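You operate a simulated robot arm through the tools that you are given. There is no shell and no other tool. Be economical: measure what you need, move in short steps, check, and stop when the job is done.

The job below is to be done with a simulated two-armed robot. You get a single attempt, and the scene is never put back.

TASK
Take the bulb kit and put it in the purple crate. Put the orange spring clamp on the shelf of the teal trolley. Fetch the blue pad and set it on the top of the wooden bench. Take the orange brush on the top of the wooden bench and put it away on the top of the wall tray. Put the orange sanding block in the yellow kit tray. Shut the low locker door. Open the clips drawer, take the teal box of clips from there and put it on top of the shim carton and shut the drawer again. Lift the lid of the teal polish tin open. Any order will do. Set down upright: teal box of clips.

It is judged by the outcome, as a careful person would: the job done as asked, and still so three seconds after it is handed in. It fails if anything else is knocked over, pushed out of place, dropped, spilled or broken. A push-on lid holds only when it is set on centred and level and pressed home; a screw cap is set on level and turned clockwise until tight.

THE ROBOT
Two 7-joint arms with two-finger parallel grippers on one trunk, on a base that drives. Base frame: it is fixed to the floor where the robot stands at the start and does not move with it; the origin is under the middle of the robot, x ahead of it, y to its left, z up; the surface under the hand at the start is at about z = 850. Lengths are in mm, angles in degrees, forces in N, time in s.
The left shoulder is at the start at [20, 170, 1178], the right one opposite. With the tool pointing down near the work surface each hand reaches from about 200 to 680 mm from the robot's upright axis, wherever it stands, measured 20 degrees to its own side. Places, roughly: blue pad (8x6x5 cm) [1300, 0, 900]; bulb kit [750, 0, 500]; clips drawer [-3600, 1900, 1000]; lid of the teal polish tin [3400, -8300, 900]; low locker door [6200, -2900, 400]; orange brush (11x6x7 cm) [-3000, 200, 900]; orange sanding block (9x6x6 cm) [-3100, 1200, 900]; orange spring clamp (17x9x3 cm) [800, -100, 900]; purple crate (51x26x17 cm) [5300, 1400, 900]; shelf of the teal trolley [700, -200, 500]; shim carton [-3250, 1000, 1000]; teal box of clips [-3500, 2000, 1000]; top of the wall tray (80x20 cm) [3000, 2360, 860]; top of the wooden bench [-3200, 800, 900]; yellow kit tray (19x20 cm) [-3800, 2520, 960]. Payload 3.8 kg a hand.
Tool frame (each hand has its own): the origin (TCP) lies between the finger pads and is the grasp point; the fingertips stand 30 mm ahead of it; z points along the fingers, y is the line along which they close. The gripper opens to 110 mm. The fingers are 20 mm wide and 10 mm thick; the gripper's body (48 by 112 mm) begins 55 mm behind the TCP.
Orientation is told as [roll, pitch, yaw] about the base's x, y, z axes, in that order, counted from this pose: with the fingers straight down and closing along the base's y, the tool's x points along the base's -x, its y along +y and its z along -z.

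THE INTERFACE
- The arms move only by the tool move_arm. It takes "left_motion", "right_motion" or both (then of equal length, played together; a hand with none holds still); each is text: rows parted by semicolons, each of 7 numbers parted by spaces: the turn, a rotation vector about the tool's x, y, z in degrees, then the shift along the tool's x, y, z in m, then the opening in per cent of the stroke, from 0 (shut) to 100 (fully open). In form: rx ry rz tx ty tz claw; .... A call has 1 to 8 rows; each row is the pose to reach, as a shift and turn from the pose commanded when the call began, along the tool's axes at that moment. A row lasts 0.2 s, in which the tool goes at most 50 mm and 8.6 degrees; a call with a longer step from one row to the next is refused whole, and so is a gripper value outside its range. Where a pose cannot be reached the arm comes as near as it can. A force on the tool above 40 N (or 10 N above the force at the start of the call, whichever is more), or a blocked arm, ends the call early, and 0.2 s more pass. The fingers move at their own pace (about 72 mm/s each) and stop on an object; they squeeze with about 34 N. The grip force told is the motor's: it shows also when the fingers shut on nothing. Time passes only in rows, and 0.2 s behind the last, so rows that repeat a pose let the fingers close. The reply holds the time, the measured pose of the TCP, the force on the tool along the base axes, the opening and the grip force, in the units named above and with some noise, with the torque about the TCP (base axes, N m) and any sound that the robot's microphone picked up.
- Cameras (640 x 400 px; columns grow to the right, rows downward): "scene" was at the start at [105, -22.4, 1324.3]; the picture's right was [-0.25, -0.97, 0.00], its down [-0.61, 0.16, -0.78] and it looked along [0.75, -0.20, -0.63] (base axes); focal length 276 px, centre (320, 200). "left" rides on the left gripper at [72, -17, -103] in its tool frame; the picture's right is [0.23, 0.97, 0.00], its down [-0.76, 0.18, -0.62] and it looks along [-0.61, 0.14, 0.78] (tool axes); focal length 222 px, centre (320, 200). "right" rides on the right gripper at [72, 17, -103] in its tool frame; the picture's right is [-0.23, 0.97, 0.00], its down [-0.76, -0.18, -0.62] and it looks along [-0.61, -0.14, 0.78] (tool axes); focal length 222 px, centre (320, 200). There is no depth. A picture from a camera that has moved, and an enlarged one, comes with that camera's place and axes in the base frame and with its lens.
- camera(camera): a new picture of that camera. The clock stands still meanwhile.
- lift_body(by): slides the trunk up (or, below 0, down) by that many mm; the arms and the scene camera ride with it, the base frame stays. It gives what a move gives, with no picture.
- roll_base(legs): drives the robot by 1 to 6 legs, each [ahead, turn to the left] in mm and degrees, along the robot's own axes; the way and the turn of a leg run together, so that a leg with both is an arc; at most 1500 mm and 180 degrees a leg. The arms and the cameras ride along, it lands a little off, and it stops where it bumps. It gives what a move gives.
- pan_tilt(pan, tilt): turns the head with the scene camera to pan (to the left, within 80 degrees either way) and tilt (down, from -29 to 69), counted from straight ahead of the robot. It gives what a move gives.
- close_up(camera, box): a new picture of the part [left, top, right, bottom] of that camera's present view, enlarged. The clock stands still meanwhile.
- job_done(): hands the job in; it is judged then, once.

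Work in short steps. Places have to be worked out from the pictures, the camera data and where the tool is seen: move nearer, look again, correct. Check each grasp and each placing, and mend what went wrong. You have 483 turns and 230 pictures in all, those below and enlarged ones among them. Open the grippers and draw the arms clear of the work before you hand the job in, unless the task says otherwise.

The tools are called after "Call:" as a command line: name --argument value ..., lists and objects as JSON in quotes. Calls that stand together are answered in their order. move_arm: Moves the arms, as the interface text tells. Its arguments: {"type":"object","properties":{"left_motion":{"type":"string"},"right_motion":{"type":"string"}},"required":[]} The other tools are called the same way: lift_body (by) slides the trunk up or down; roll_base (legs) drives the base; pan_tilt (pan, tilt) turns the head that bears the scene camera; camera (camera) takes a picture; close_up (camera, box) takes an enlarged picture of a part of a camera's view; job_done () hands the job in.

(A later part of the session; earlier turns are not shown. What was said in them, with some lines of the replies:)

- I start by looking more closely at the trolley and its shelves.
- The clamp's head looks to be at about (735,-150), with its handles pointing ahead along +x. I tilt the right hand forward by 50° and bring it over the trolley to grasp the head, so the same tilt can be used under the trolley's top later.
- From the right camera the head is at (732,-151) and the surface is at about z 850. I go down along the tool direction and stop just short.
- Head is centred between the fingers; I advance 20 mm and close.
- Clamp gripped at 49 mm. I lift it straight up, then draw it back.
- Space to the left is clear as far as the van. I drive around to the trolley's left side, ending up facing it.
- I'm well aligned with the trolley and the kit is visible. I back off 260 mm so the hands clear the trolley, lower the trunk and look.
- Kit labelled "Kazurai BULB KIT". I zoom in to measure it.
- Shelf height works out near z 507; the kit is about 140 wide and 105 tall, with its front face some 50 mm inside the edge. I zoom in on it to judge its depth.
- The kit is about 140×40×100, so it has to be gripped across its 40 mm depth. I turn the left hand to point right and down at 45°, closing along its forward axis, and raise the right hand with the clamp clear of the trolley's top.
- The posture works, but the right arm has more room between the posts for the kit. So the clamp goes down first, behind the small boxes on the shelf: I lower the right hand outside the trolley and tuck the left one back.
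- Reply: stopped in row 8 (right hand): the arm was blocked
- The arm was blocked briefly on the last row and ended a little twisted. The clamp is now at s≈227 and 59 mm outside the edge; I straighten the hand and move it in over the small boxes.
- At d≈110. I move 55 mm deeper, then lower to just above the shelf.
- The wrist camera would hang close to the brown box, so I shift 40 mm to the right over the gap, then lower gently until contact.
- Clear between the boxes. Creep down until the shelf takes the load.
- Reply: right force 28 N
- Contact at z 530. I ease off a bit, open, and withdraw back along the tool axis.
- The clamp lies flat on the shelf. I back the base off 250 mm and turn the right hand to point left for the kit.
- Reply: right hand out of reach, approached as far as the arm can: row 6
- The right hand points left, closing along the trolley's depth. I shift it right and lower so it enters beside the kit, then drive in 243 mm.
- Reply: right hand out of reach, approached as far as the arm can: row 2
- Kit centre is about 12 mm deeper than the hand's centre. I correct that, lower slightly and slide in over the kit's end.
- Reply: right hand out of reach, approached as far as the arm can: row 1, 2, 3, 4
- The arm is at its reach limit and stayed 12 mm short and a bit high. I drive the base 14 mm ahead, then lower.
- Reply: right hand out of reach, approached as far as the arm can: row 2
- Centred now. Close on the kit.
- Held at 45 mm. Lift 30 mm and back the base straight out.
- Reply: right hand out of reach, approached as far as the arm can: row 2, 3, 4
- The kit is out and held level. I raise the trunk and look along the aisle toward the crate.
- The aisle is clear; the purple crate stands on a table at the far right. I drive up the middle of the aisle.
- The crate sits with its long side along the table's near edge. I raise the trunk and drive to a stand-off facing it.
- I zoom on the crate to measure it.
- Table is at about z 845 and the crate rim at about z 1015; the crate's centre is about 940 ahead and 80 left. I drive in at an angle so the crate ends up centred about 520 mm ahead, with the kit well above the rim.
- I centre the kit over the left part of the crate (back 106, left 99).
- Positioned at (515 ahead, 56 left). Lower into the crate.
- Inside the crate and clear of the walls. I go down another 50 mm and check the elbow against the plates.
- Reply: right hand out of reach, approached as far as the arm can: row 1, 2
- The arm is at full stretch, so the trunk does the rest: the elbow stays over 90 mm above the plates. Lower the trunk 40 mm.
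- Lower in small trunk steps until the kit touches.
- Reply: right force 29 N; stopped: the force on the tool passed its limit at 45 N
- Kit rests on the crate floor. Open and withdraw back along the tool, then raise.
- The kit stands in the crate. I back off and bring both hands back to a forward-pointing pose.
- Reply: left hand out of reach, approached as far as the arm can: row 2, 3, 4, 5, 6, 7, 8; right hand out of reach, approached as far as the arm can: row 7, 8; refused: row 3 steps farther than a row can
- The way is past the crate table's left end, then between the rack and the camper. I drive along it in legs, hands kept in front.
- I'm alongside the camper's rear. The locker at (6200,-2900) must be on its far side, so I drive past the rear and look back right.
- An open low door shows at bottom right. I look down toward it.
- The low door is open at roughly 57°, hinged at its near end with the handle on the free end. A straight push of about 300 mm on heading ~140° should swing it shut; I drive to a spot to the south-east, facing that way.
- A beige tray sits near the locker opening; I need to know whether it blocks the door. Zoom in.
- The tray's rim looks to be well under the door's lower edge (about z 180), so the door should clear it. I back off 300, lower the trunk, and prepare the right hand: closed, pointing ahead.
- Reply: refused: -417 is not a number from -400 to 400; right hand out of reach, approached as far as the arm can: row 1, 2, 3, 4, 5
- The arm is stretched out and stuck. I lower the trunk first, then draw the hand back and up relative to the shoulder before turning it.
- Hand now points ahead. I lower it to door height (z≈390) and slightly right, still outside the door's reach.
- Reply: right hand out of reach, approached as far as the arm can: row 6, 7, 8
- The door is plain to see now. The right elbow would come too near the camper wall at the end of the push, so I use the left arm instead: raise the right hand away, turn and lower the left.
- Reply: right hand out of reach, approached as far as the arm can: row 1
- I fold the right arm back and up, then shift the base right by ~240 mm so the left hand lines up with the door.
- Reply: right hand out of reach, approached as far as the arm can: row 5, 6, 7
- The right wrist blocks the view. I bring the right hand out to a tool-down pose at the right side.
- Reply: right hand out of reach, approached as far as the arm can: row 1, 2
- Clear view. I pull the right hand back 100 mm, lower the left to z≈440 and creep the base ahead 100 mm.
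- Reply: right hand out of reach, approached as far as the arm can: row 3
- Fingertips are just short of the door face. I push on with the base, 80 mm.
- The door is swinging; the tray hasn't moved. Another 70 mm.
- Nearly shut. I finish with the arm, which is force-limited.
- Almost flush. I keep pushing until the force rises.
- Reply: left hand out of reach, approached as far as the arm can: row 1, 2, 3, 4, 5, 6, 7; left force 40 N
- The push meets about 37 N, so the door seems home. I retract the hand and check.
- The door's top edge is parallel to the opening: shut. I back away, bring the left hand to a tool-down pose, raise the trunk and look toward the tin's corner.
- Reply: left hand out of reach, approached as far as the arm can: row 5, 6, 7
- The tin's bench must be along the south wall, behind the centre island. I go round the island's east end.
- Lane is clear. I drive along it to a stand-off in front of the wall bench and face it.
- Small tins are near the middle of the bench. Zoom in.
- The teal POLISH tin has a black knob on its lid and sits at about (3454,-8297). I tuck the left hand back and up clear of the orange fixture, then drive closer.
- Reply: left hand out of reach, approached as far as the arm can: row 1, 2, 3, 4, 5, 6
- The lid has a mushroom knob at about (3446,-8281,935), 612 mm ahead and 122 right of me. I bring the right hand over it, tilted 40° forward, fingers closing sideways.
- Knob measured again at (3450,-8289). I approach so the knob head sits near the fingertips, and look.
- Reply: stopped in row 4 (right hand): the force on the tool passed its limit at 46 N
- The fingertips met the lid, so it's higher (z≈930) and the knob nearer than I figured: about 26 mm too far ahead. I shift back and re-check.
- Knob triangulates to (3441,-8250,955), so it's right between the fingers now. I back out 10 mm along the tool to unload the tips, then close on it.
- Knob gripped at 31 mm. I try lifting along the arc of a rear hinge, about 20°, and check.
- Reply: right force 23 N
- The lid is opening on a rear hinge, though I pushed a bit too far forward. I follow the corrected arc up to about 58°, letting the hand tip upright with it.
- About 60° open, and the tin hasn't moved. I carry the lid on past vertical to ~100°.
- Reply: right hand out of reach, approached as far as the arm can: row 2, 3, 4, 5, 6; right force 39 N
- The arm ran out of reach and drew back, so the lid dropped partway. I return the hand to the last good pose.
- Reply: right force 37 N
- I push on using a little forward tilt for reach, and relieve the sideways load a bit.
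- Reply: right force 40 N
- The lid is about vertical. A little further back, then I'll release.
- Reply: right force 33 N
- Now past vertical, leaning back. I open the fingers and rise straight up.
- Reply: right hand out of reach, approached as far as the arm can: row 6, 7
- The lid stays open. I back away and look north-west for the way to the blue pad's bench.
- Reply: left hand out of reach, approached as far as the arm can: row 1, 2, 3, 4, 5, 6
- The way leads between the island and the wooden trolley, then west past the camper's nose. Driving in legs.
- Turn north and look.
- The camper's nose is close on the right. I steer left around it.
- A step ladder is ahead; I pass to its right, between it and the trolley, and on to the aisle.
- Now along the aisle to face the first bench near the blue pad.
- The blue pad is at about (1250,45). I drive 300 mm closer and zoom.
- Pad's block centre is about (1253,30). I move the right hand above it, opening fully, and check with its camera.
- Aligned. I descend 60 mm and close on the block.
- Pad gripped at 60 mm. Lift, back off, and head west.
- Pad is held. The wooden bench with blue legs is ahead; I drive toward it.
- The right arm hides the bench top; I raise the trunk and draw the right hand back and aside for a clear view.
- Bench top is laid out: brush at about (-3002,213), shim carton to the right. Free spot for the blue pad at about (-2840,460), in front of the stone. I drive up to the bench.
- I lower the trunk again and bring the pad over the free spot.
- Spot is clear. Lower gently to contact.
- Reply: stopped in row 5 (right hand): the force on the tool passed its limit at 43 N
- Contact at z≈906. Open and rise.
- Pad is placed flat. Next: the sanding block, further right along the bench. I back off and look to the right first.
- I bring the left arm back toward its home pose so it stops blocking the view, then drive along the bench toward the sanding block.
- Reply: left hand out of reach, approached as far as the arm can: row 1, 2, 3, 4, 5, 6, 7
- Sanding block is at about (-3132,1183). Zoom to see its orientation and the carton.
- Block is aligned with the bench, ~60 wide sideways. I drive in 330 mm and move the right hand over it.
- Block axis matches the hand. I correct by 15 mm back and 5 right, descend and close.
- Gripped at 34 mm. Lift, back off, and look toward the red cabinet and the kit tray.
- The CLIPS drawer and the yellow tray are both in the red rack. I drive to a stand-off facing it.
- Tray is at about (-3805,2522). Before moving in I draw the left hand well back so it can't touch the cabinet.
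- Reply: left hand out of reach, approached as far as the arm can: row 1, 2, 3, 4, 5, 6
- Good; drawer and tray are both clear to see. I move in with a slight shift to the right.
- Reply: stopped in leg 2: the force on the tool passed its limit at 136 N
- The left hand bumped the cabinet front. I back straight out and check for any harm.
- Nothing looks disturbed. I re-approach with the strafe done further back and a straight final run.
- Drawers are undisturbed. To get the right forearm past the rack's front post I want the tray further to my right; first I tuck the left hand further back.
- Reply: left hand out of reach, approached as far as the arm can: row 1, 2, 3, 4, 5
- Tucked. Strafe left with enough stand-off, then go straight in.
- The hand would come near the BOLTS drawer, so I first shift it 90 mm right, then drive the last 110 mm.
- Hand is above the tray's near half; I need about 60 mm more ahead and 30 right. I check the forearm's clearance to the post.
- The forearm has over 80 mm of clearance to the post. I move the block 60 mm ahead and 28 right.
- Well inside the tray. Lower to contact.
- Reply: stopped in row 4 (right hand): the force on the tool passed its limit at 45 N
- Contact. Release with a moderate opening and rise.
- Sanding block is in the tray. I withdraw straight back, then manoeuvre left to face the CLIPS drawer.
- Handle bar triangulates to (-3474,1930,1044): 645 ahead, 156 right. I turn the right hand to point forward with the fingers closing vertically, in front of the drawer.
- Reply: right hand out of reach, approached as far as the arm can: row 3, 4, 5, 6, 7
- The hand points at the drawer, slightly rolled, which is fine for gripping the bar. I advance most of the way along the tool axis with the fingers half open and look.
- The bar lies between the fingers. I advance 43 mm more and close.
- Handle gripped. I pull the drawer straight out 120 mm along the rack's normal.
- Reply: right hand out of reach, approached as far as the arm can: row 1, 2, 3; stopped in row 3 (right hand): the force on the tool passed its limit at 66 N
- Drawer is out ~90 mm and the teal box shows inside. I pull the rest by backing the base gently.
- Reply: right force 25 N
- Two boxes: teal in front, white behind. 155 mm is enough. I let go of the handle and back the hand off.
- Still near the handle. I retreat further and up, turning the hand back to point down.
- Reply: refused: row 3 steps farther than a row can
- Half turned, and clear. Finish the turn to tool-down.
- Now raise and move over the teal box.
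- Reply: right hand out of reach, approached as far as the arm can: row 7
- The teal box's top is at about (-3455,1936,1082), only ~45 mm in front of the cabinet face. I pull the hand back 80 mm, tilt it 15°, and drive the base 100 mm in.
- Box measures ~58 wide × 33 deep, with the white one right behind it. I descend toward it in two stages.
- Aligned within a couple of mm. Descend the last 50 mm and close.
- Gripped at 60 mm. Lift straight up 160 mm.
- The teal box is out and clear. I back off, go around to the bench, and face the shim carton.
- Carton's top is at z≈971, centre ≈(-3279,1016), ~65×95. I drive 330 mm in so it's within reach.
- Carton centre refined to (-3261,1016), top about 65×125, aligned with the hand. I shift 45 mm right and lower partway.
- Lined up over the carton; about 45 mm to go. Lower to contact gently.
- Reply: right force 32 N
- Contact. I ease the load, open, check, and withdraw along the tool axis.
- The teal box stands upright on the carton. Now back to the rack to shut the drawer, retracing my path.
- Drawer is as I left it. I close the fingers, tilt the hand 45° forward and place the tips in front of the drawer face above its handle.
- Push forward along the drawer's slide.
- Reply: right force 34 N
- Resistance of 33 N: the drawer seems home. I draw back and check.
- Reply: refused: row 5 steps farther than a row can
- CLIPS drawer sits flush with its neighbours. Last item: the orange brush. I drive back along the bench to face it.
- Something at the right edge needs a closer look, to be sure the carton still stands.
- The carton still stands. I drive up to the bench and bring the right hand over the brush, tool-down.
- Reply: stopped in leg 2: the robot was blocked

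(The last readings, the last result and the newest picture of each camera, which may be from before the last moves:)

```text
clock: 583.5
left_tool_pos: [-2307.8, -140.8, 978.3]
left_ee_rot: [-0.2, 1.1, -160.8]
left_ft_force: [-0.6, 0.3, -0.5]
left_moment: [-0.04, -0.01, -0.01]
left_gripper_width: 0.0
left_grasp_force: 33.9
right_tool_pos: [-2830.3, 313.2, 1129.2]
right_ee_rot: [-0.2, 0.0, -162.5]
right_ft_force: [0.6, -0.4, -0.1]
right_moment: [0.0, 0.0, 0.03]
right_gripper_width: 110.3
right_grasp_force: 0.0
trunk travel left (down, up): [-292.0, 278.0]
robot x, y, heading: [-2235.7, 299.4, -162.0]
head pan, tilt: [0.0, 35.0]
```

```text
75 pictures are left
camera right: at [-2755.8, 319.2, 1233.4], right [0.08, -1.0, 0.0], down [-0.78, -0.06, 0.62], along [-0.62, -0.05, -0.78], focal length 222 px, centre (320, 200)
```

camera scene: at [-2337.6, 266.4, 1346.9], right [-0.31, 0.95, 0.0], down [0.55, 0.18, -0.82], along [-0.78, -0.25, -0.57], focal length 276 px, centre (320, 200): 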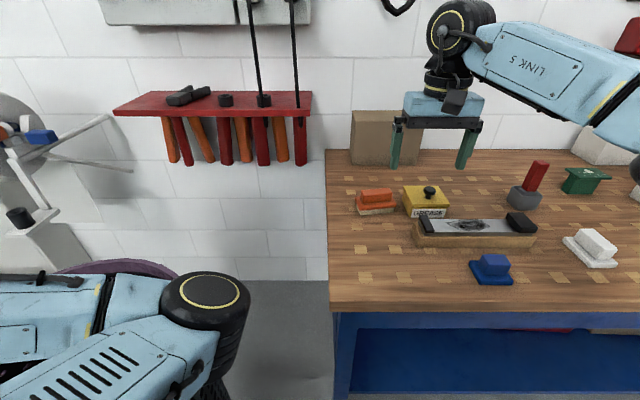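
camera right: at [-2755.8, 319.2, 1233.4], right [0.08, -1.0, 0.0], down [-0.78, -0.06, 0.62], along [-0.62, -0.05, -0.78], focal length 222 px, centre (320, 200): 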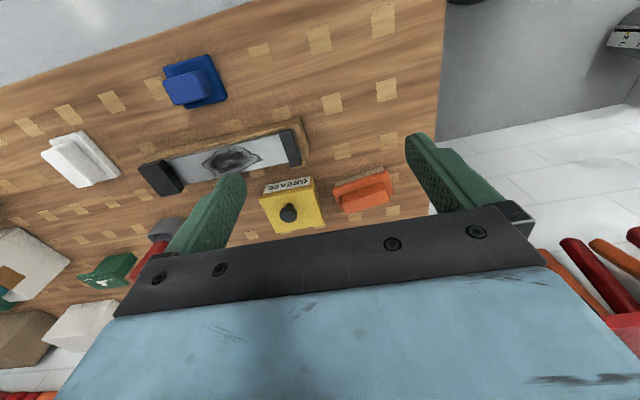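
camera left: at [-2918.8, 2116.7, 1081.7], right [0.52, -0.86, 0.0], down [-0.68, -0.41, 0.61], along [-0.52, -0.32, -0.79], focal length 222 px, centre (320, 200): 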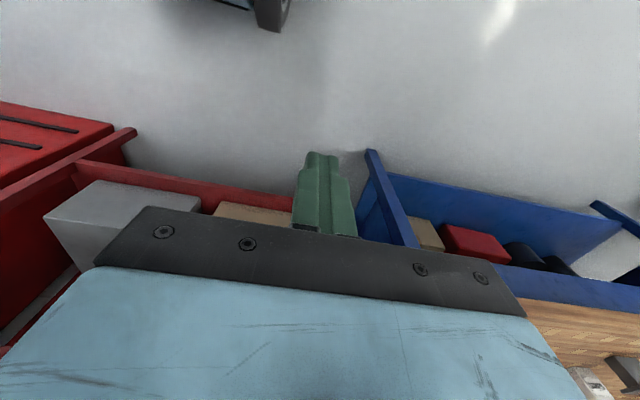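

The base was blocked partway. I look left to see what it met - probably the bin.

Call:
pan_tilt --pan 60 --tilt 45

Call:
camera --camera "scene"

Call:
camera --camera "left"

```text
clock: 584.8
left_tool_pos: [-2307.6, -140.3, 977.3]
left_ee_rot: [-0.2, 1.1, -160.5]
left_ft_force: [-0.5, -0.7, -0.5]
left_moment: [0.0, 0.01, 0.01]
left_gripper_width: 0.0
left_grasp_force: 34.1
right_tool_pos: [-2829.4, 314.9, 1129.0]
right_ee_rot: [-0.3, -0.2, -162.6]
right_ft_force: [-0.5, 0.3, -0.7]
right_moment: [0.03, -0.01, -0.02]
right_gripper_width: 110.1
right_grasp_force: 0.1
trunk travel left (down, up): [-292.0, 278.0]
robot x, y, heading: [-2235.6, 299.6, -161.8]
head pan, tilt: [60.0, 45.0]
```

```text
74 pictures are left
camera scene: at [-2270.7, 214.6, 1332.2], right [-0.98, 0.21, 0.0], down [0.15, 0.69, -0.71], along [-0.15, -0.69, -0.71], focal length 276 px, centre (320, 200)
```

scene: 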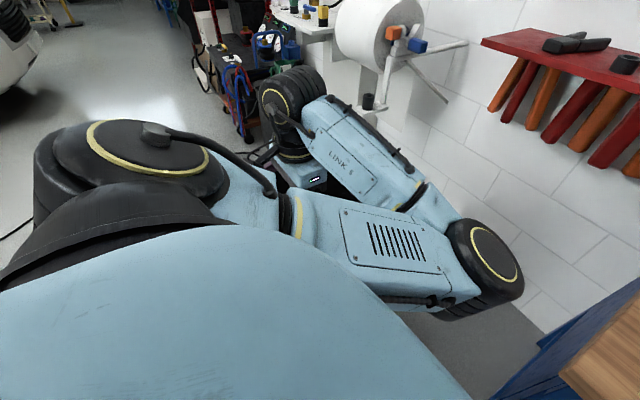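

```text
73 pictures are left
camera left: at [-2246.4, -101.0, 1081.8], right [0.54, -0.84, 0.0], down [-0.67, -0.42, 0.61], along [-0.51, -0.33, -0.79], focal length 222 px, centre (320, 200)
```

left: 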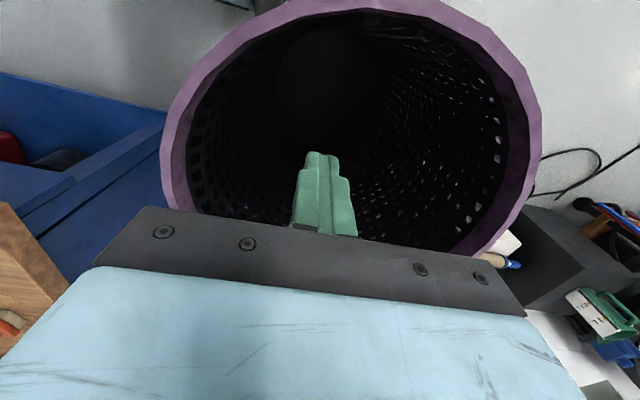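

The base met the bin's side; the bin looks in place. I back off and come in a bit further to the right.

Call:
roll_base --legs '[[-250, 0], [0, -20], [316, 0], [0, 20], [95, 0]]'

Call:
pan_tilt --pan 5 --tilt 40

Call:
camera --camera "scene"

```text
clock: 591.3
left_tool_pos: [-2475.7, -81.7, 976.1]
left_ee_rot: [-0.1, 1.0, -160.7]
left_ft_force: [0.5, 0.3, 0.6]
left_moment: [0.03, -0.03, 0.0]
left_gripper_width: 0.1
left_grasp_force: 34.0
right_tool_pos: [-2998.2, 372.8, 1130.2]
right_ee_rot: [-0.2, -0.1, -162.6]
right_ft_force: [-0.2, -0.2, 0.5]
right_moment: [0.03, -0.03, 0.0]
right_gripper_width: 110.0
right_grasp_force: 0.0
trunk travel left (down, up): [-292.0, 278.0]
robot x, y, heading: [-2404.2, 361.2, -161.8]
head pan, tilt: [60.0, 45.0]
```

```text
clock: 592.5
left_tool_pos: [-2475.3, -81.5, 977.0]
left_ee_rot: [-0.1, 1.2, -160.6]
left_ft_force: [-0.1, 0.2, -0.4]
left_moment: [0.0, 0.01, 0.02]
left_gripper_width: 0.0
left_grasp_force: 33.6
right_tool_pos: [-2997.8, 372.3, 1129.3]
right_ee_rot: [-0.1, -0.2, -162.6]
right_ft_force: [0.2, 0.3, -1.0]
right_moment: [-0.02, 0.02, 0.03]
right_gripper_width: 110.2
right_grasp_force: 0.1
trunk travel left (down, up): [-292.0, 278.0]
robot x, y, heading: [-2401.2, 362.3, -161.6]
head pan, tilt: [5.0, 40.0]
```

```text
72 pictures are left
camera scene: at [-2499.4, 319.6, 1339.4], right [-0.39, 0.92, 0.0], down [0.59, 0.25, -0.77], along [-0.7, -0.3, -0.64], focal length 276 px, centre (320, 200)
```

scene: 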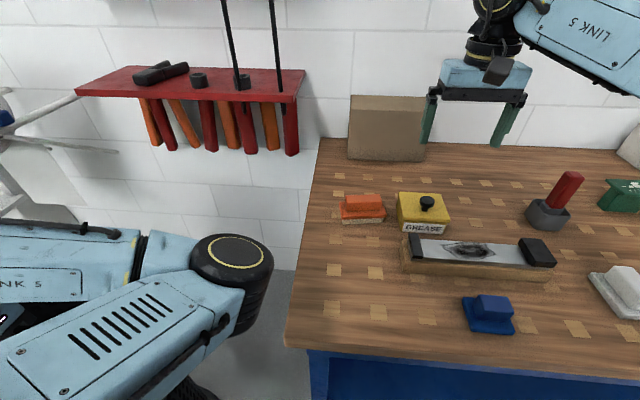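

Call:
close_up --camera "scene" --box '[310, 170, 470, 270]'

```text
4.00 times, centred on (390, 220) of scene
camera zoom: at [-2499.4, 319.6, 1339.4], right [-0.39, 0.92, 0.0], down [0.59, 0.25, -0.77], along [-0.7, -0.3, -0.64], focal length 1103 px, centre (40, 120)
```

zoom: 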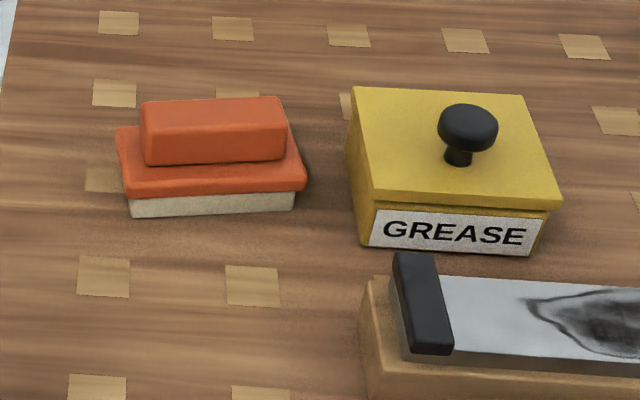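

The brush lies long-side across; I'll grip its handle front-to-back. I move over it while turning the hand 80°.

Call:
move_arm --right_motion "0 0 8.04 -0.006 0.019 0 100; 0 0 16.1 -0.012 0.037 0 100; 0 0 24.1 -0.018 0.056 0 100; 0 0 32.2 -0.024 0.074 0 100; 0 0 40.2 -0.03 0.093 0 100; 0 0 48.2 -0.036 0.111 0 100; 0 0 56.3 -0.042 0.13 0.01 100; 0 0 64.3 -0.047 0.148 0.02 100"

Call:
move_arm --right_motion "0 0 8.05 0 0 0.03 100; 0 0 16.1 0 0 0.07 100; 0 0 16.1 0 0 0.09 100"

Call:
camera --camera "right"

Call:
close_up --camera "scene" --box '[290, 120, 490, 270]'

```text
clock: 594.3
left_tool_pos: [-2474.0, -81.1, 977.5]
left_ee_rot: [-0.2, 1.1, -160.7]
left_ft_force: [-0.4, 1.1, 0.2]
left_moment: [0.01, 0.02, 0.0]
left_gripper_width: 0.0
left_grasp_force: 33.9
right_tool_pos: [-2992.0, 222.5, 1109.6]
right_ee_rot: [0.0, -0.2, 133.0]
right_ft_force: [1.0, 0.1, -0.2]
right_moment: [0.01, -0.04, 0.03]
right_gripper_width: 110.0
right_grasp_force: 0.0
right hand out of reach, approached as far as the arm can: row 8
trunk travel left (down, up): [-292.0, 278.0]
robot x, y, heading: [-2401.9, 359.2, -162.0]
head pan, tilt: [5.0, 40.0]
```

```text
clock: 595.1
left_tool_pos: [-2475.0, -80.8, 977.3]
left_ee_rot: [-0.1, 1.2, -160.7]
left_ft_force: [0.0, -0.1, -0.1]
left_moment: [-0.06, -0.02, -0.01]
left_gripper_width: 0.0
left_grasp_force: 34.4
right_tool_pos: [-2999.6, 218.3, 1020.2]
right_ee_rot: [0.1, -0.2, 116.9]
right_ft_force: [-0.6, 0.3, -0.1]
right_moment: [0.0, -0.01, -0.04]
right_gripper_width: 110.1
right_grasp_force: 0.2
right hand out of reach, approached as far as the arm can: row 1, 2, 3
trunk travel left (down, up): [-292.0, 278.0]
robot x, y, heading: [-2402.8, 360.0, -161.8]
head pan, tilt: [5.0, 40.0]
```

```text
70 pictures are left
camera right: at [-2982.2, 146.1, 1123.9], right [-0.97, -0.24, 0.0], down [-0.18, 0.76, 0.63], along [-0.15, 0.61, -0.78], focal length 222 px, centre (320, 200)
```

right: 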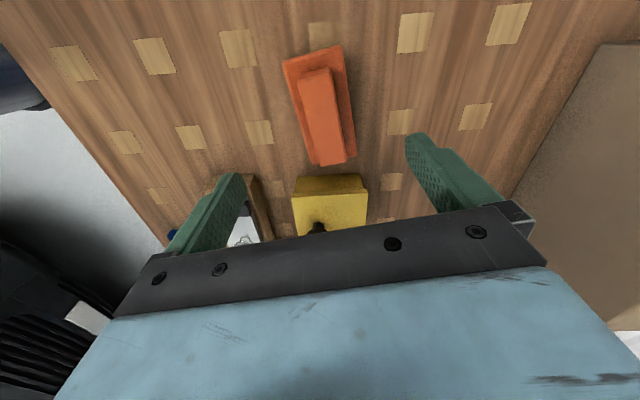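

```text
2.67 times, centred on (390, 195) of scene
camera zoom: at [-2499.4, 319.6, 1339.4], right [-0.39, 0.92, 0.0], down [0.59, 0.25, -0.77], along [-0.7, -0.3, -0.64], focal length 736 px, centre (133, 213)
```

zoom: 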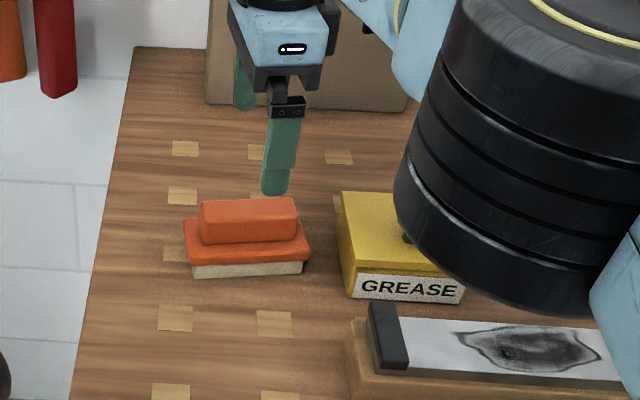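

Brush centre is about (-3000,210), slightly turned from the hand. I correct and descend, in two steps.

Call:
move_arm --right_motion "0 0 -5 0.007 0.003 0.03 100; 0 0 -5 0.007 0.003 0.06 100"

Call:
camera --camera "right"

Call:
camera --camera "scene"

```text
clock: 595.7
left_tool_pos: [-2476.1, -80.7, 977.4]
left_ee_rot: [-0.2, 1.1, -160.6]
left_ft_force: [0.1, 0.1, 0.1]
left_moment: [0.0, 0.0, -0.03]
left_gripper_width: 0.0
left_grasp_force: 34.0
right_tool_pos: [-2996.0, 213.8, 959.4]
right_ee_rot: [0.1, -0.1, 122.1]
right_ft_force: [-0.8, -0.4, -1.1]
right_moment: [0.02, 0.02, 0.0]
right_gripper_width: 110.2
right_grasp_force: 0.0
right hand out of reach, approached as far as the arm can: row 1, 2
trunk travel left (down, up): [-292.0, 278.0]
robot x, y, heading: [-2399.6, 358.7, -162.0]
head pan, tilt: [5.0, 40.0]
```

```text
68 pictures are left
camera right: at [-2971.6, 143.4, 1063.3], right [-0.95, -0.32, 0.0], down [-0.25, 0.74, 0.62], along [-0.2, 0.59, -0.78], focal length 222 px, centre (320, 200)
```

right: 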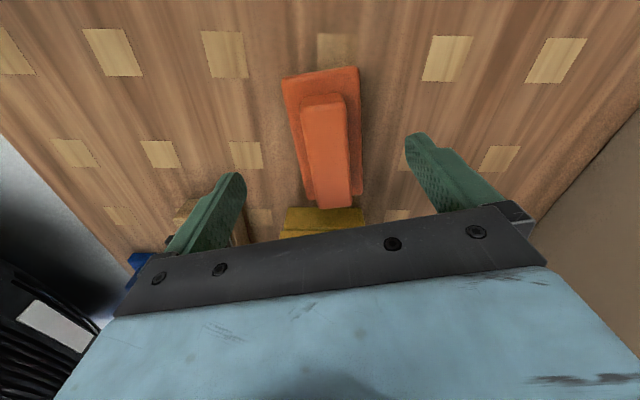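

```text
67 pictures are left
camera scene: at [-2500.1, 320.5, 1339.4], right [-0.39, 0.92, 0.0], down [0.59, 0.25, -0.77], along [-0.7, -0.3, -0.64], focal length 276 px, centre (320, 200)
```

scene: 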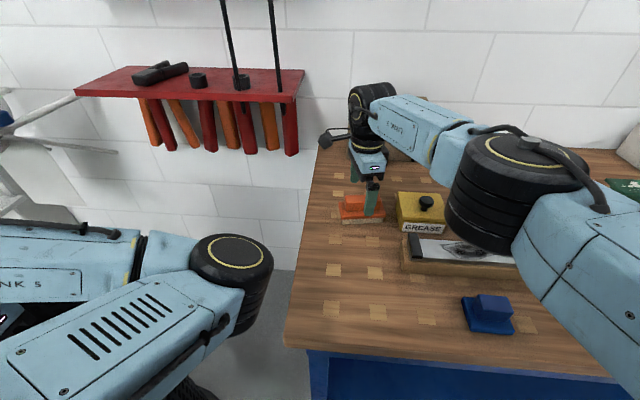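

Close on it: small correction, down 36 mm and grip.

Call:
move_arm --right_motion "0 0 0 0.005 0.003 0.02 100; 0 0 0 0.007 0.004 0.036 100; 0 0 0 0.007 0.004 0.036 60; 0 0 0 0.007 0.004 0.036 20; 0 0 0 0.007 0.004 0.036 0; 0 0 0 0.007 0.004 0.036 0; 0 0 0 0.007 0.004 0.036 0"

Call:
camera --camera "right"

```text
clock: 597.3
left_tool_pos: [-2474.3, -81.1, 977.1]
left_ee_rot: [-0.3, 1.1, -160.7]
left_ft_force: [1.2, 0.0, -0.1]
left_moment: [0.0, -0.04, -0.02]
left_gripper_width: 0.0
left_grasp_force: 33.7
right_tool_pos: [-2990.4, 210.0, 924.2]
right_ee_rot: [0.1, -0.1, 122.0]
right_ft_force: [-0.4, -0.2, 0.7]
right_moment: [0.03, 0.0, 0.01]
right_gripper_width: 29.4
right_grasp_force: 34.7
right hand out of reach, approached as far as the arm can: row 1, 2, 3, 4, 5, 6, 7
trunk travel left (down, up): [-292.0, 278.0]
robot x, y, heading: [-2400.7, 361.4, -161.9]
head pan, tilt: [5.0, 40.0]
```

```text
66 pictures are left
camera right: at [-2965.0, 139.5, 1028.6], right [-0.95, -0.32, 0.0], down [-0.25, 0.74, 0.63], along [-0.2, 0.59, -0.78], focal length 222 px, centre (320, 200)
```

right: 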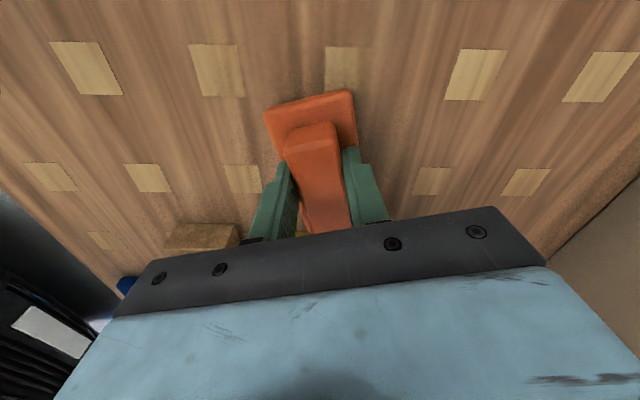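

Gripped at 29 mm. Lift, then check the bench.

Call:
move_arm --right_motion "0 0 0 0 0 -0.04 0; 0 0 0 0 0 -0.08 0; 0 0 0 0 0 -0.12 0; 0 0 0 0 0 -0.16 0; 0 0 0 0 0 -0.19 0"

Call:
roll_base --legs '[[-400, 0]]'

Call:
pan_tilt --pan -15 --tilt 25

Call:
camera --camera "scene"

```text
clock: 598.5
left_tool_pos: [-2476.2, -80.9, 977.2]
left_ee_rot: [-0.1, 1.1, -160.7]
left_ft_force: [-0.1, -0.1, 0.1]
left_moment: [0.01, -0.02, -0.01]
left_gripper_width: 0.0
left_grasp_force: 33.7
right_tool_pos: [-2983.9, 210.8, 1115.5]
right_ee_rot: [0.1, -0.2, 122.0]
right_ft_force: [-0.4, 0.3, -0.9]
right_moment: [-0.01, -0.02, -0.02]
right_gripper_width: 29.6
right_grasp_force: 34.3
right hand out of reach, approached as far as the arm can: row 5
trunk travel left (down, up): [-292.0, 278.0]
robot x, y, heading: [-2404.0, 361.1, -161.8]
head pan, tilt: [5.0, 40.0]
```

```text
clock: 601.0
left_tool_pos: [-2094.3, 43.5, 977.9]
left_ee_rot: [-0.2, 0.9, -160.7]
left_ft_force: [0.6, 0.5, 0.5]
left_moment: [0.0, 0.01, -0.01]
left_gripper_width: 0.0
left_grasp_force: 34.5
right_tool_pos: [-2604.1, 335.5, 1114.2]
right_ee_rot: [0.1, -0.3, 122.0]
right_ft_force: [0.1, 1.0, -1.0]
right_moment: [-0.03, -0.03, -0.01]
right_gripper_width: 29.4
right_grasp_force: 34.0
trunk travel left (down, up): [-292.0, 278.0]
robot x, y, heading: [-2024.5, 482.0, -161.8]
head pan, tilt: [5.0, 40.0]
```

```text
clock: 601.8
left_tool_pos: [-2095.2, 41.7, 977.0]
left_ee_rot: [-0.2, 1.2, -160.8]
left_ft_force: [0.9, -0.8, 0.1]
left_moment: [-0.01, -0.01, 0.02]
left_gripper_width: 0.0
left_grasp_force: 34.4
right_tool_pos: [-2603.5, 336.4, 1112.8]
right_ee_rot: [0.1, -0.2, 122.0]
right_ft_force: [0.4, -0.2, -1.6]
right_moment: [0.0, -0.02, -0.01]
right_gripper_width: 29.3
right_grasp_force: 34.7
trunk travel left (down, up): [-292.0, 278.0]
robot x, y, heading: [-2020.9, 482.3, -161.9]
head pan, tilt: [-15.0, 25.0]
```

```text
65 pictures are left
camera scene: at [-2133.1, 471.9, 1362.7], right [-0.05, 1.0, 0.0], down [0.42, 0.02, -0.91], along [-0.9, -0.05, -0.42], focal length 276 px, centre (320, 200)
```

scene: 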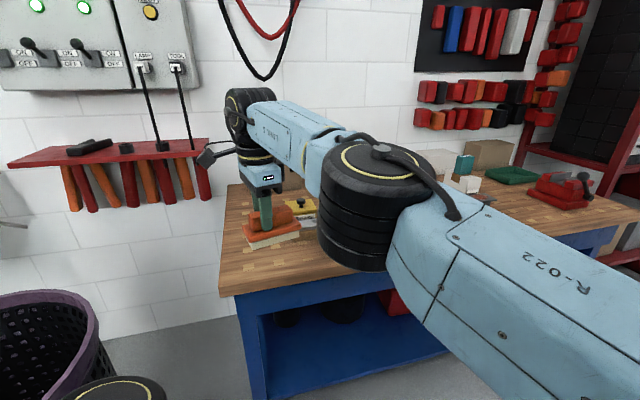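

Bench is fine and the teal box still stands on the carton. I carry the brush east along the aisle to the wall tray.

Call:
roll_base --legs '[[0, 174], [1240, 0], [1240, 0], [1280, 0], [1280, 0]]'

Call:
pan_tilt --pan 40 --tilt 25

Call:
camera --camera "scene"

```text
clock: 633.0
left_tool_pos: [3003.7, 1895.1, 976.8]
left_ee_rot: [-0.1, 1.0, 14.1]
left_ft_force: [0.2, 0.9, 0.0]
left_moment: [-0.02, -0.04, -0.01]
left_gripper_width: 0.0
left_grasp_force: 33.6
right_tool_pos: [3483.2, 1557.5, 1113.2]
right_ee_rot: [0.1, -0.2, -63.2]
right_ft_force: [-0.8, 0.9, -1.6]
right_moment: [0.0, 0.0, -0.06]
right_gripper_width: 29.3
right_grasp_force: 34.2
trunk travel left (down, up): [-292.0, 278.0]
robot x, y, heading: [2883.7, 1459.9, 12.6]
head pan, tilt: [-15.0, 25.0]
```

```text
clock: 634.2
left_tool_pos: [3001.0, 1895.6, 977.5]
left_ee_rot: [-0.3, 1.1, 14.2]
left_ft_force: [0.3, 0.2, 0.4]
left_moment: [0.01, 0.0, -0.02]
left_gripper_width: 0.1
left_grasp_force: 34.0
right_tool_pos: [3482.9, 1556.2, 1113.5]
right_ee_rot: [0.1, -0.2, -63.2]
right_ft_force: [0.4, -0.6, -1.6]
right_moment: [0.02, 0.03, -0.01]
right_gripper_width: 29.4
right_grasp_force: 34.2
trunk travel left (down, up): [-292.0, 278.0]
robot x, y, heading: [2887.6, 1466.5, 12.6]
head pan, tilt: [40.0, 25.0]
```

```text
64 pictures are left
camera scene: at [2966.9, 1539.4, 1362.7], right [0.8, -0.6, 0.0], down [-0.26, -0.34, -0.91], along [0.55, 0.72, -0.42], focal length 276 px, centre (320, 200)
```

scene: 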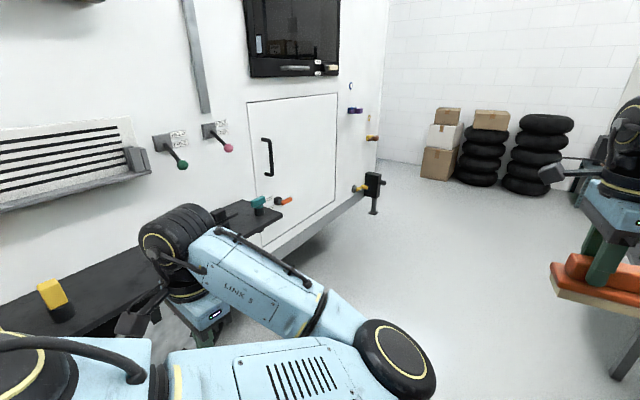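

The black wall tray is to my left. I turn to face it.

Call:
roll_base --legs '[[0, 93]]'

Call:
pan_tilt --pan -8 --tilt 30

Call:
camera --camera "scene"

```text
clock: 638.5
left_tool_pos: [2453.3, 1564.7, 977.6]
left_ee_rot: [-0.1, 1.0, 105.4]
left_ft_force: [0.2, -1.1, -0.4]
left_moment: [0.0, -0.01, -0.01]
left_gripper_width: 0.1
left_grasp_force: 33.8
right_tool_pos: [2779.7, 2053.5, 1114.3]
right_ee_rot: [0.0, -0.2, 28.1]
right_ft_force: [0.1, -0.4, -1.2]
right_moment: [-0.02, 0.03, 0.0]
right_gripper_width: 29.6
right_grasp_force: 34.4
trunk travel left (down, up): [-292.0, 278.0]
robot x, y, heading: [2889.9, 1459.8, 104.1]
head pan, tilt: [40.0, 25.0]
```

```text
clock: 639.6
left_tool_pos: [2453.2, 1564.3, 977.1]
left_ee_rot: [-0.2, 1.0, 105.4]
left_ft_force: [0.6, 1.3, 0.1]
left_moment: [0.0, 0.0, -0.03]
left_gripper_width: 0.0
left_grasp_force: 34.1
right_tool_pos: [2780.6, 2054.1, 1114.4]
right_ee_rot: [0.1, -0.2, 28.2]
right_ft_force: [0.3, 0.1, -1.3]
right_moment: [-0.05, 0.02, 0.0]
right_gripper_width: 29.5
right_grasp_force: 34.0
trunk travel left (down, up): [-292.0, 278.0]
robot x, y, heading: [2892.4, 1462.2, 104.3]
head pan, tilt: [-8.0, 30.0]
```

```text
63 pictures are left
camera scene: at [2875.6, 1571.8, 1354.8], right [0.99, 0.11, 0.0], down [0.05, -0.5, -0.87], along [-0.09, 0.86, -0.5], focal length 276 px, centre (320, 200)
```

scene: 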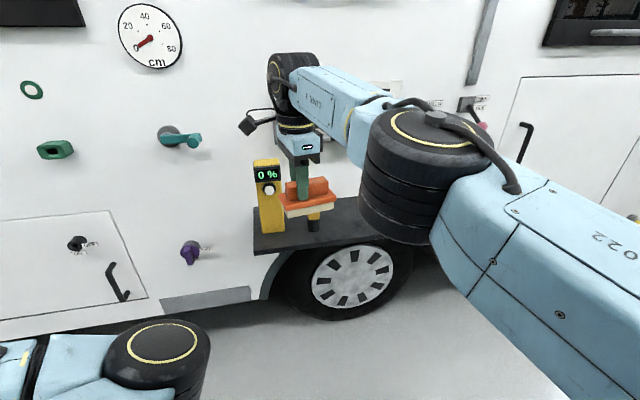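

The arm hides much of the tray. I raise the right hand 200 mm to see what's free.

Call:
move_arm --right_motion "0 0 0 0 0 -0.04 0; 0 0 0 0 0 -0.08 0; 0 0 0 0 0 -0.12 0; 0 0 0 0 0 -0.16 0; 0 0 0 0 0 -0.2 0; 0 0 0 0 0 -0.23 0"

Call:
camera --camera "scene"

```text
clock: 641.0
left_tool_pos: [2453.7, 1563.8, 976.1]
left_ee_rot: [-0.2, 1.1, 105.4]
left_ft_force: [-0.5, 0.3, -0.1]
left_moment: [-0.05, 0.03, 0.0]
left_gripper_width: 0.2
left_grasp_force: 34.1
right_tool_pos: [2806.9, 2005.4, 1280.8]
right_ee_rot: [0.0, -0.2, 28.1]
right_ft_force: [0.3, 1.4, -0.7]
right_moment: [-0.01, 0.02, 0.01]
right_gripper_width: 29.4
right_grasp_force: 34.3
right hand out of reach, approached as far as the arm can: row 1, 2, 3, 4, 5, 6
trunk travel left (down, up): [-292.0, 278.0]
robot x, y, heading: [2887.5, 1464.6, 104.2]
head pan, tilt: [-8.0, 30.0]
```

```text
62 pictures are left
camera scene: at [2876.1, 1571.4, 1354.8], right [0.99, 0.11, 0.0], down [0.05, -0.5, -0.87], along [-0.09, 0.86, -0.5], focal length 276 px, centre (320, 200)
```

scene: 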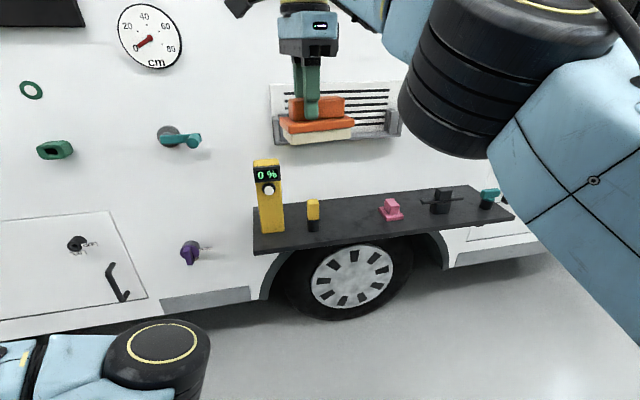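

There's a free gap on the tray between the small yellow item and the pink one, about (2906,2318). I drive 250 mm in, then bring the brush over it.

Call:
roll_base --legs '[[250, 0]]'

Call:
move_arm --right_motion "0 0 2 -0.035 -0.002 0 0; 0 0 4 -0.07 -0.004 0 0; 0 0 6 -0.105 -0.007 0 0; 0 0 8 -0.14 -0.01 0 0; 0 0 10 -0.175 -0.012 0 0; 0 0 10 -0.175 -0.012 0.04 0; 0 0 10 -0.175 -0.012 0.08 0"

Call:
camera --camera "right"

Call:
camera --camera "scene"

```text
clock: 642.8
left_tool_pos: [2394.1, 1805.8, 976.6]
left_ee_rot: [-0.2, 1.1, 105.3]
left_ft_force: [0.7, 0.4, 0.2]
left_moment: [-0.01, -0.01, 0.02]
left_gripper_width: 0.1
left_grasp_force: 33.9
right_tool_pos: [2748.8, 2245.7, 1280.8]
right_ee_rot: [0.1, -0.3, 28.0]
right_ft_force: [-0.4, 0.3, -2.7]
right_moment: [-0.03, 0.01, -0.01]
right_gripper_width: 29.5
right_grasp_force: 34.5
trunk travel left (down, up): [-292.0, 278.0]
robot x, y, heading: [2826.0, 1703.1, 104.1]
head pan, tilt: [-8.0, 30.0]
```

```text
clock: 644.4
left_tool_pos: [2393.1, 1805.1, 976.5]
left_ee_rot: [-0.2, 1.1, 105.4]
left_ft_force: [-0.1, 0.4, 0.3]
left_moment: [-0.02, 0.0, -0.04]
left_gripper_width: 0.1
left_grasp_force: 33.7
right_tool_pos: [2908.9, 2317.6, 1197.2]
right_ee_rot: [0.2, -0.1, 18.0]
right_ft_force: [-0.9, 0.0, -0.9]
right_moment: [0.0, -0.02, 0.01]
right_gripper_width: 29.3
right_grasp_force: 33.9
trunk travel left (down, up): [-292.0, 278.0]
robot x, y, heading: [2827.0, 1703.8, 104.2]
head pan, tilt: [-8.0, 30.0]
```

```text
61 pictures are left
camera right: at [2834.6, 2310.7, 1301.9], right [-0.08, 1.0, 0.0], down [0.78, 0.06, 0.62], along [0.62, 0.06, -0.78], focal length 222 px, centre (320, 200)
```

right: 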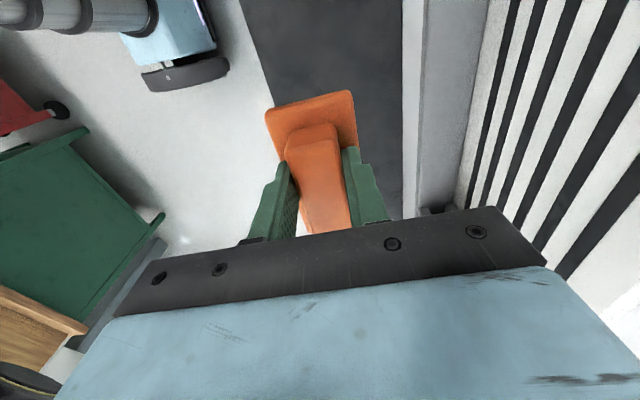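

```text
60 pictures are left
camera scene: at [2815.9, 1811.7, 1354.7], right [0.99, 0.11, 0.0], down [0.05, -0.5, -0.87], along [-0.09, 0.86, -0.5], focal length 276 px, centre (320, 200)
```

scene: 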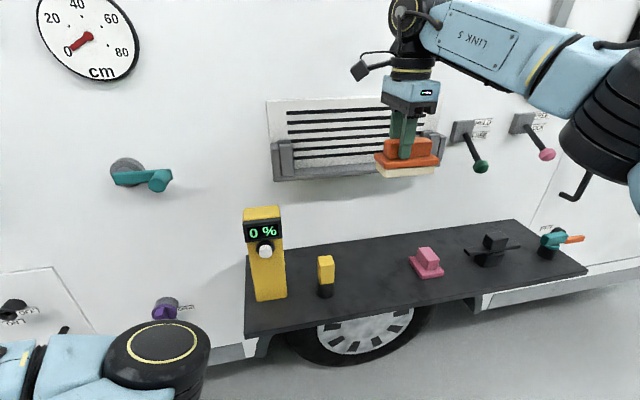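

Over the gap. I shift 28 mm toward me, clear of the vent rail, and lower partway.

Call:
move_arm --right_motion "0 0 0 0 -0.028 0 0; 0 0 0 0 -0.028 0.045 0; 0 0 0 0 -0.028 0.09 0; 0 0 0 0 -0.028 0.135 0; 0 0 0 0 -0.028 0.18 0; 0 0 0 0 -0.028 0.22 0"

Call:
camera --camera "scene"

Call:
camera --camera "right"

```text
clock: 645.8
left_tool_pos: [2394.2, 1806.5, 977.3]
left_ee_rot: [-0.2, 1.2, 105.3]
left_ft_force: [-0.7, -0.2, 0.5]
left_moment: [-0.01, -0.01, 0.02]
left_gripper_width: 0.0
left_grasp_force: 33.7
right_tool_pos: [2917.7, 2289.7, 979.5]
right_ee_rot: [0.2, -0.1, 18.0]
right_ft_force: [0.9, -0.1, -0.4]
right_moment: [-0.01, 0.04, 0.01]
right_gripper_width: 29.4
right_grasp_force: 33.6
trunk travel left (down, up): [-292.0, 278.0]
robot x, y, heading: [2830.0, 1701.9, 104.0]
head pan, tilt: [-8.0, 30.0]
```

```text
59 pictures are left
camera scene: at [2815.7, 1811.7, 1354.7], right [0.99, 0.11, 0.0], down [0.05, -0.5, -0.87], along [-0.09, 0.86, -0.5], focal length 276 px, centre (320, 200)
```

scene: 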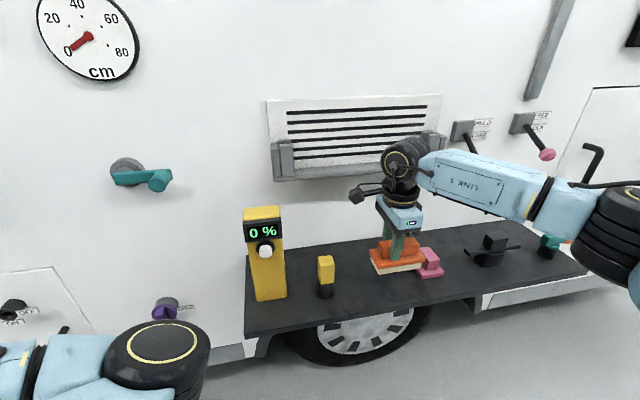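

```text
58 pictures are left
camera right: at [2843.7, 2284.8, 1084.0], right [-0.08, 1.0, 0.0], down [0.78, 0.06, 0.62], along [0.62, 0.06, -0.78], focal length 222 px, centre (320, 200)
```

right: 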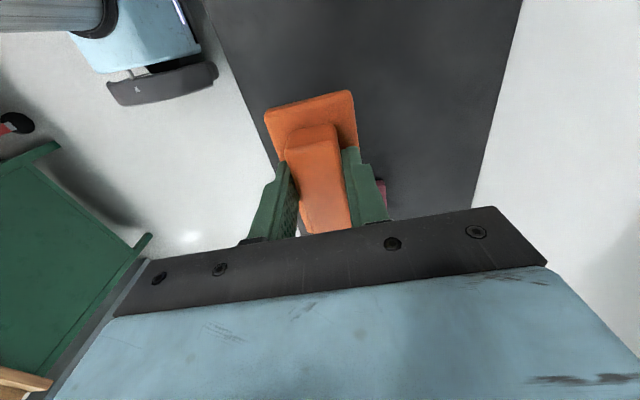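

I nudge the brush 20 mm away from the pink item and 12 mm inward, then lower to contact.

Call:
move_arm --right_motion "0 0 0 0.02 0.012 0.01 0; 0 0 0 0.02 0.012 0.035 0; 0 0 0 0.02 0.012 0.042 0; 0 0 0 0.02 0.012 0.047 0; 0 0 0 0.02 0.012 0.051 0; 0 0 0 0.02 0.012 0.055 0; 0 0 0 0.02 0.012 0.059 0; 0 0 0 0.02 0.012 0.063 0"

```text
clock: 647.6
left_tool_pos: [2394.2, 1802.0, 976.5]
left_ee_rot: [-0.2, 0.9, 105.3]
left_ft_force: [0.7, 0.0, 0.0]
left_moment: [0.0, 0.0, -0.01]
left_gripper_width: 0.1
left_grasp_force: 33.7
right_tool_pos: [2894.0, 2296.6, 924.0]
right_ee_rot: [0.7, -0.1, 18.0]
right_ft_force: [3.8, -1.1, 31.6]
right_moment: [-0.84, -0.45, 0.04]
right_gripper_width: 30.2
right_grasp_force: 34.7
trunk travel left (down, up): [-292.0, 278.0]
robot x, y, heading: [2831.1, 1698.1, 104.2]
head pan, tilt: [-8.0, 30.0]
```

Contact at z 924. I ease off, open moderately, and rise.

Call:
move_arm --right_motion "0 0 0 0 0 -0.008 0; 0 0 0 0 0 -0.008 35; 0 0 0 0 0 -0.008 60; 0 0 0 0 0 -0.008 60; 0 0 0 0 0 -0.04 60; 0 0 0 0 0 -0.08 60; 0 0 0 0 0 -0.12 60; 0 0 0 0 0 -0.16 60"

Call:
camera --camera "scene"

Call:
camera --camera "right"

```text
clock: 649.4
left_tool_pos: [2393.3, 1804.9, 977.1]
left_ee_rot: [-0.2, 1.2, 105.3]
left_ft_force: [0.0, 0.0, 0.5]
left_moment: [-0.02, 0.02, -0.02]
left_gripper_width: 0.0
left_grasp_force: 34.4
right_tool_pos: [2890.9, 2295.6, 1078.4]
right_ee_rot: [0.2, -0.2, 17.9]
right_ft_force: [0.4, 0.6, 0.4]
right_moment: [0.01, 0.02, -0.01]
right_gripper_width: 66.2
right_grasp_force: 0.1
trunk travel left (down, up): [-292.0, 278.0]
robot x, y, heading: [2826.8, 1701.5, 104.0]
head pan, tilt: [-8.0, 30.0]
```

```text
57 pictures are left
camera scene: at [2815.4, 1810.9, 1354.8], right [0.99, 0.11, 0.0], down [0.05, -0.5, -0.87], along [-0.09, 0.86, -0.5], focal length 276 px, centre (320, 200)
```

scene: 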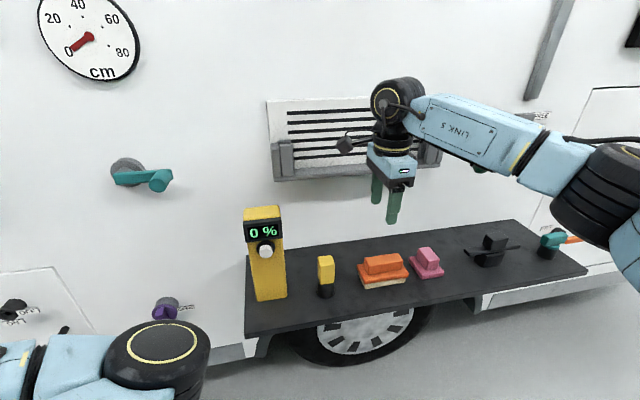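

```text
56 pictures are left
camera right: at [2816.1, 2289.5, 1183.2], right [-0.09, 1.0, 0.0], down [0.78, 0.06, 0.63], along [0.62, 0.06, -0.78], focal length 222 px, centre (320, 200)
```

right: 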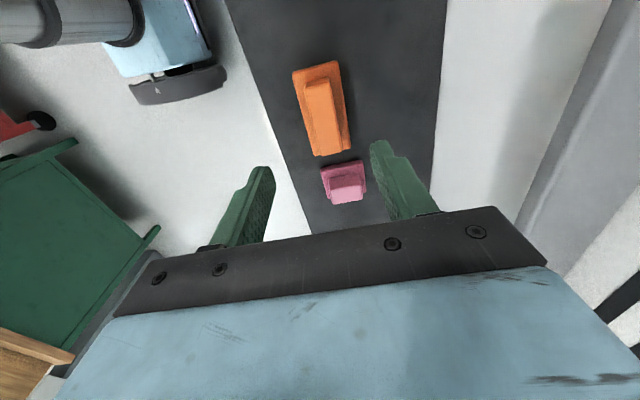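

The brush rests flat on the tray, clear of its neighbours. I back away with the arms clear of the work.

Call:
roll_base --legs '[[-350, 0]]'

Call:
move_arm --left_motion "0 0 0 0 0 0 50; 0 0 0 0 0 0 100; 0 0 0 0 0 0 100" --right_motion "0 0 0 0 0 0 100; 0 0 0 0 0 0 100; 0 0 0 0 0 0 100"

Call:
camera --camera "scene"

```text
clock: 651.7
left_tool_pos: [2479.4, 1462.4, 976.7]
left_ee_rot: [-0.3, 0.9, 105.5]
left_ft_force: [-0.2, 0.6, 1.0]
left_moment: [0.03, -0.01, -0.03]
left_gripper_width: 0.0
left_grasp_force: 33.9
right_tool_pos: [2976.1, 1955.0, 1078.9]
right_ee_rot: [0.2, -0.2, 18.3]
right_ft_force: [-0.1, -0.8, -0.7]
right_moment: [0.04, -0.04, 0.05]
right_gripper_width: 66.0
right_grasp_force: 0.1
trunk travel left (down, up): [-292.0, 278.0]
robot x, y, heading: [2914.7, 1360.0, 104.2]
head pan, tilt: [-8.0, 30.0]
```

```text
clock: 652.5
left_tool_pos: [2480.3, 1463.1, 976.7]
left_ee_rot: [-0.2, 1.2, 105.5]
left_ft_force: [0.4, -0.4, 0.3]
left_moment: [-0.01, -0.02, -0.02]
left_gripper_width: 109.2
left_grasp_force: 0.7
right_tool_pos: [2976.1, 1956.9, 1078.9]
right_ee_rot: [0.2, -0.3, 18.2]
right_ft_force: [0.4, -1.1, 0.5]
right_moment: [0.03, 0.01, 0.04]
right_gripper_width: 109.9
right_grasp_force: 0.1
trunk travel left (down, up): [-292.0, 278.0]
robot x, y, heading: [2911.7, 1359.7, 104.0]
head pan, tilt: [-8.0, 30.0]
```

```text
55 pictures are left
camera scene: at [2901.2, 1470.6, 1354.8], right [0.99, 0.11, 0.0], down [0.05, -0.5, -0.87], along [-0.09, 0.86, -0.5], focal length 276 px, centre (320, 200)
```

scene: 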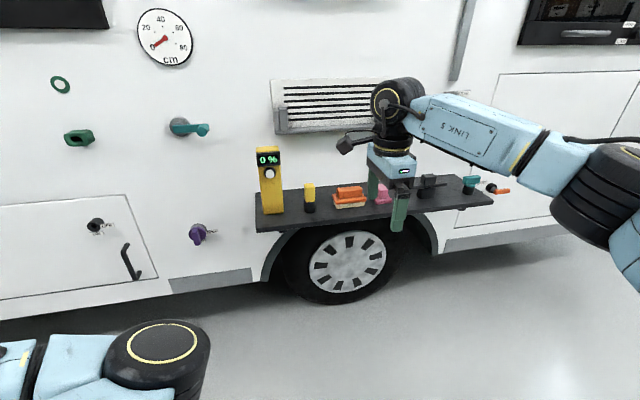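

All the tasks are done; grippers are open and the arms are clear, so I hand the job in.

Call:
job_done

```text
The job is handed in.
```

I did all eight tasks and handed the job in; two bumps on the way may matter for the verdict.

- **Parts cabinet:** the left hand hit its front while I was lining up for the kit tray, peaking at 136 N. Nothing looked moved, and the drawer worked normally afterwards.
- **Bin beside the wooden bench:** the base was stopped there as I came in for the brush, most likely against the bin. It was still upright in the next view and did not look shifted.

I judged the low locker door shut from a zoomed picture and about 37 N of resistance on the last push, and did not go back to look again.
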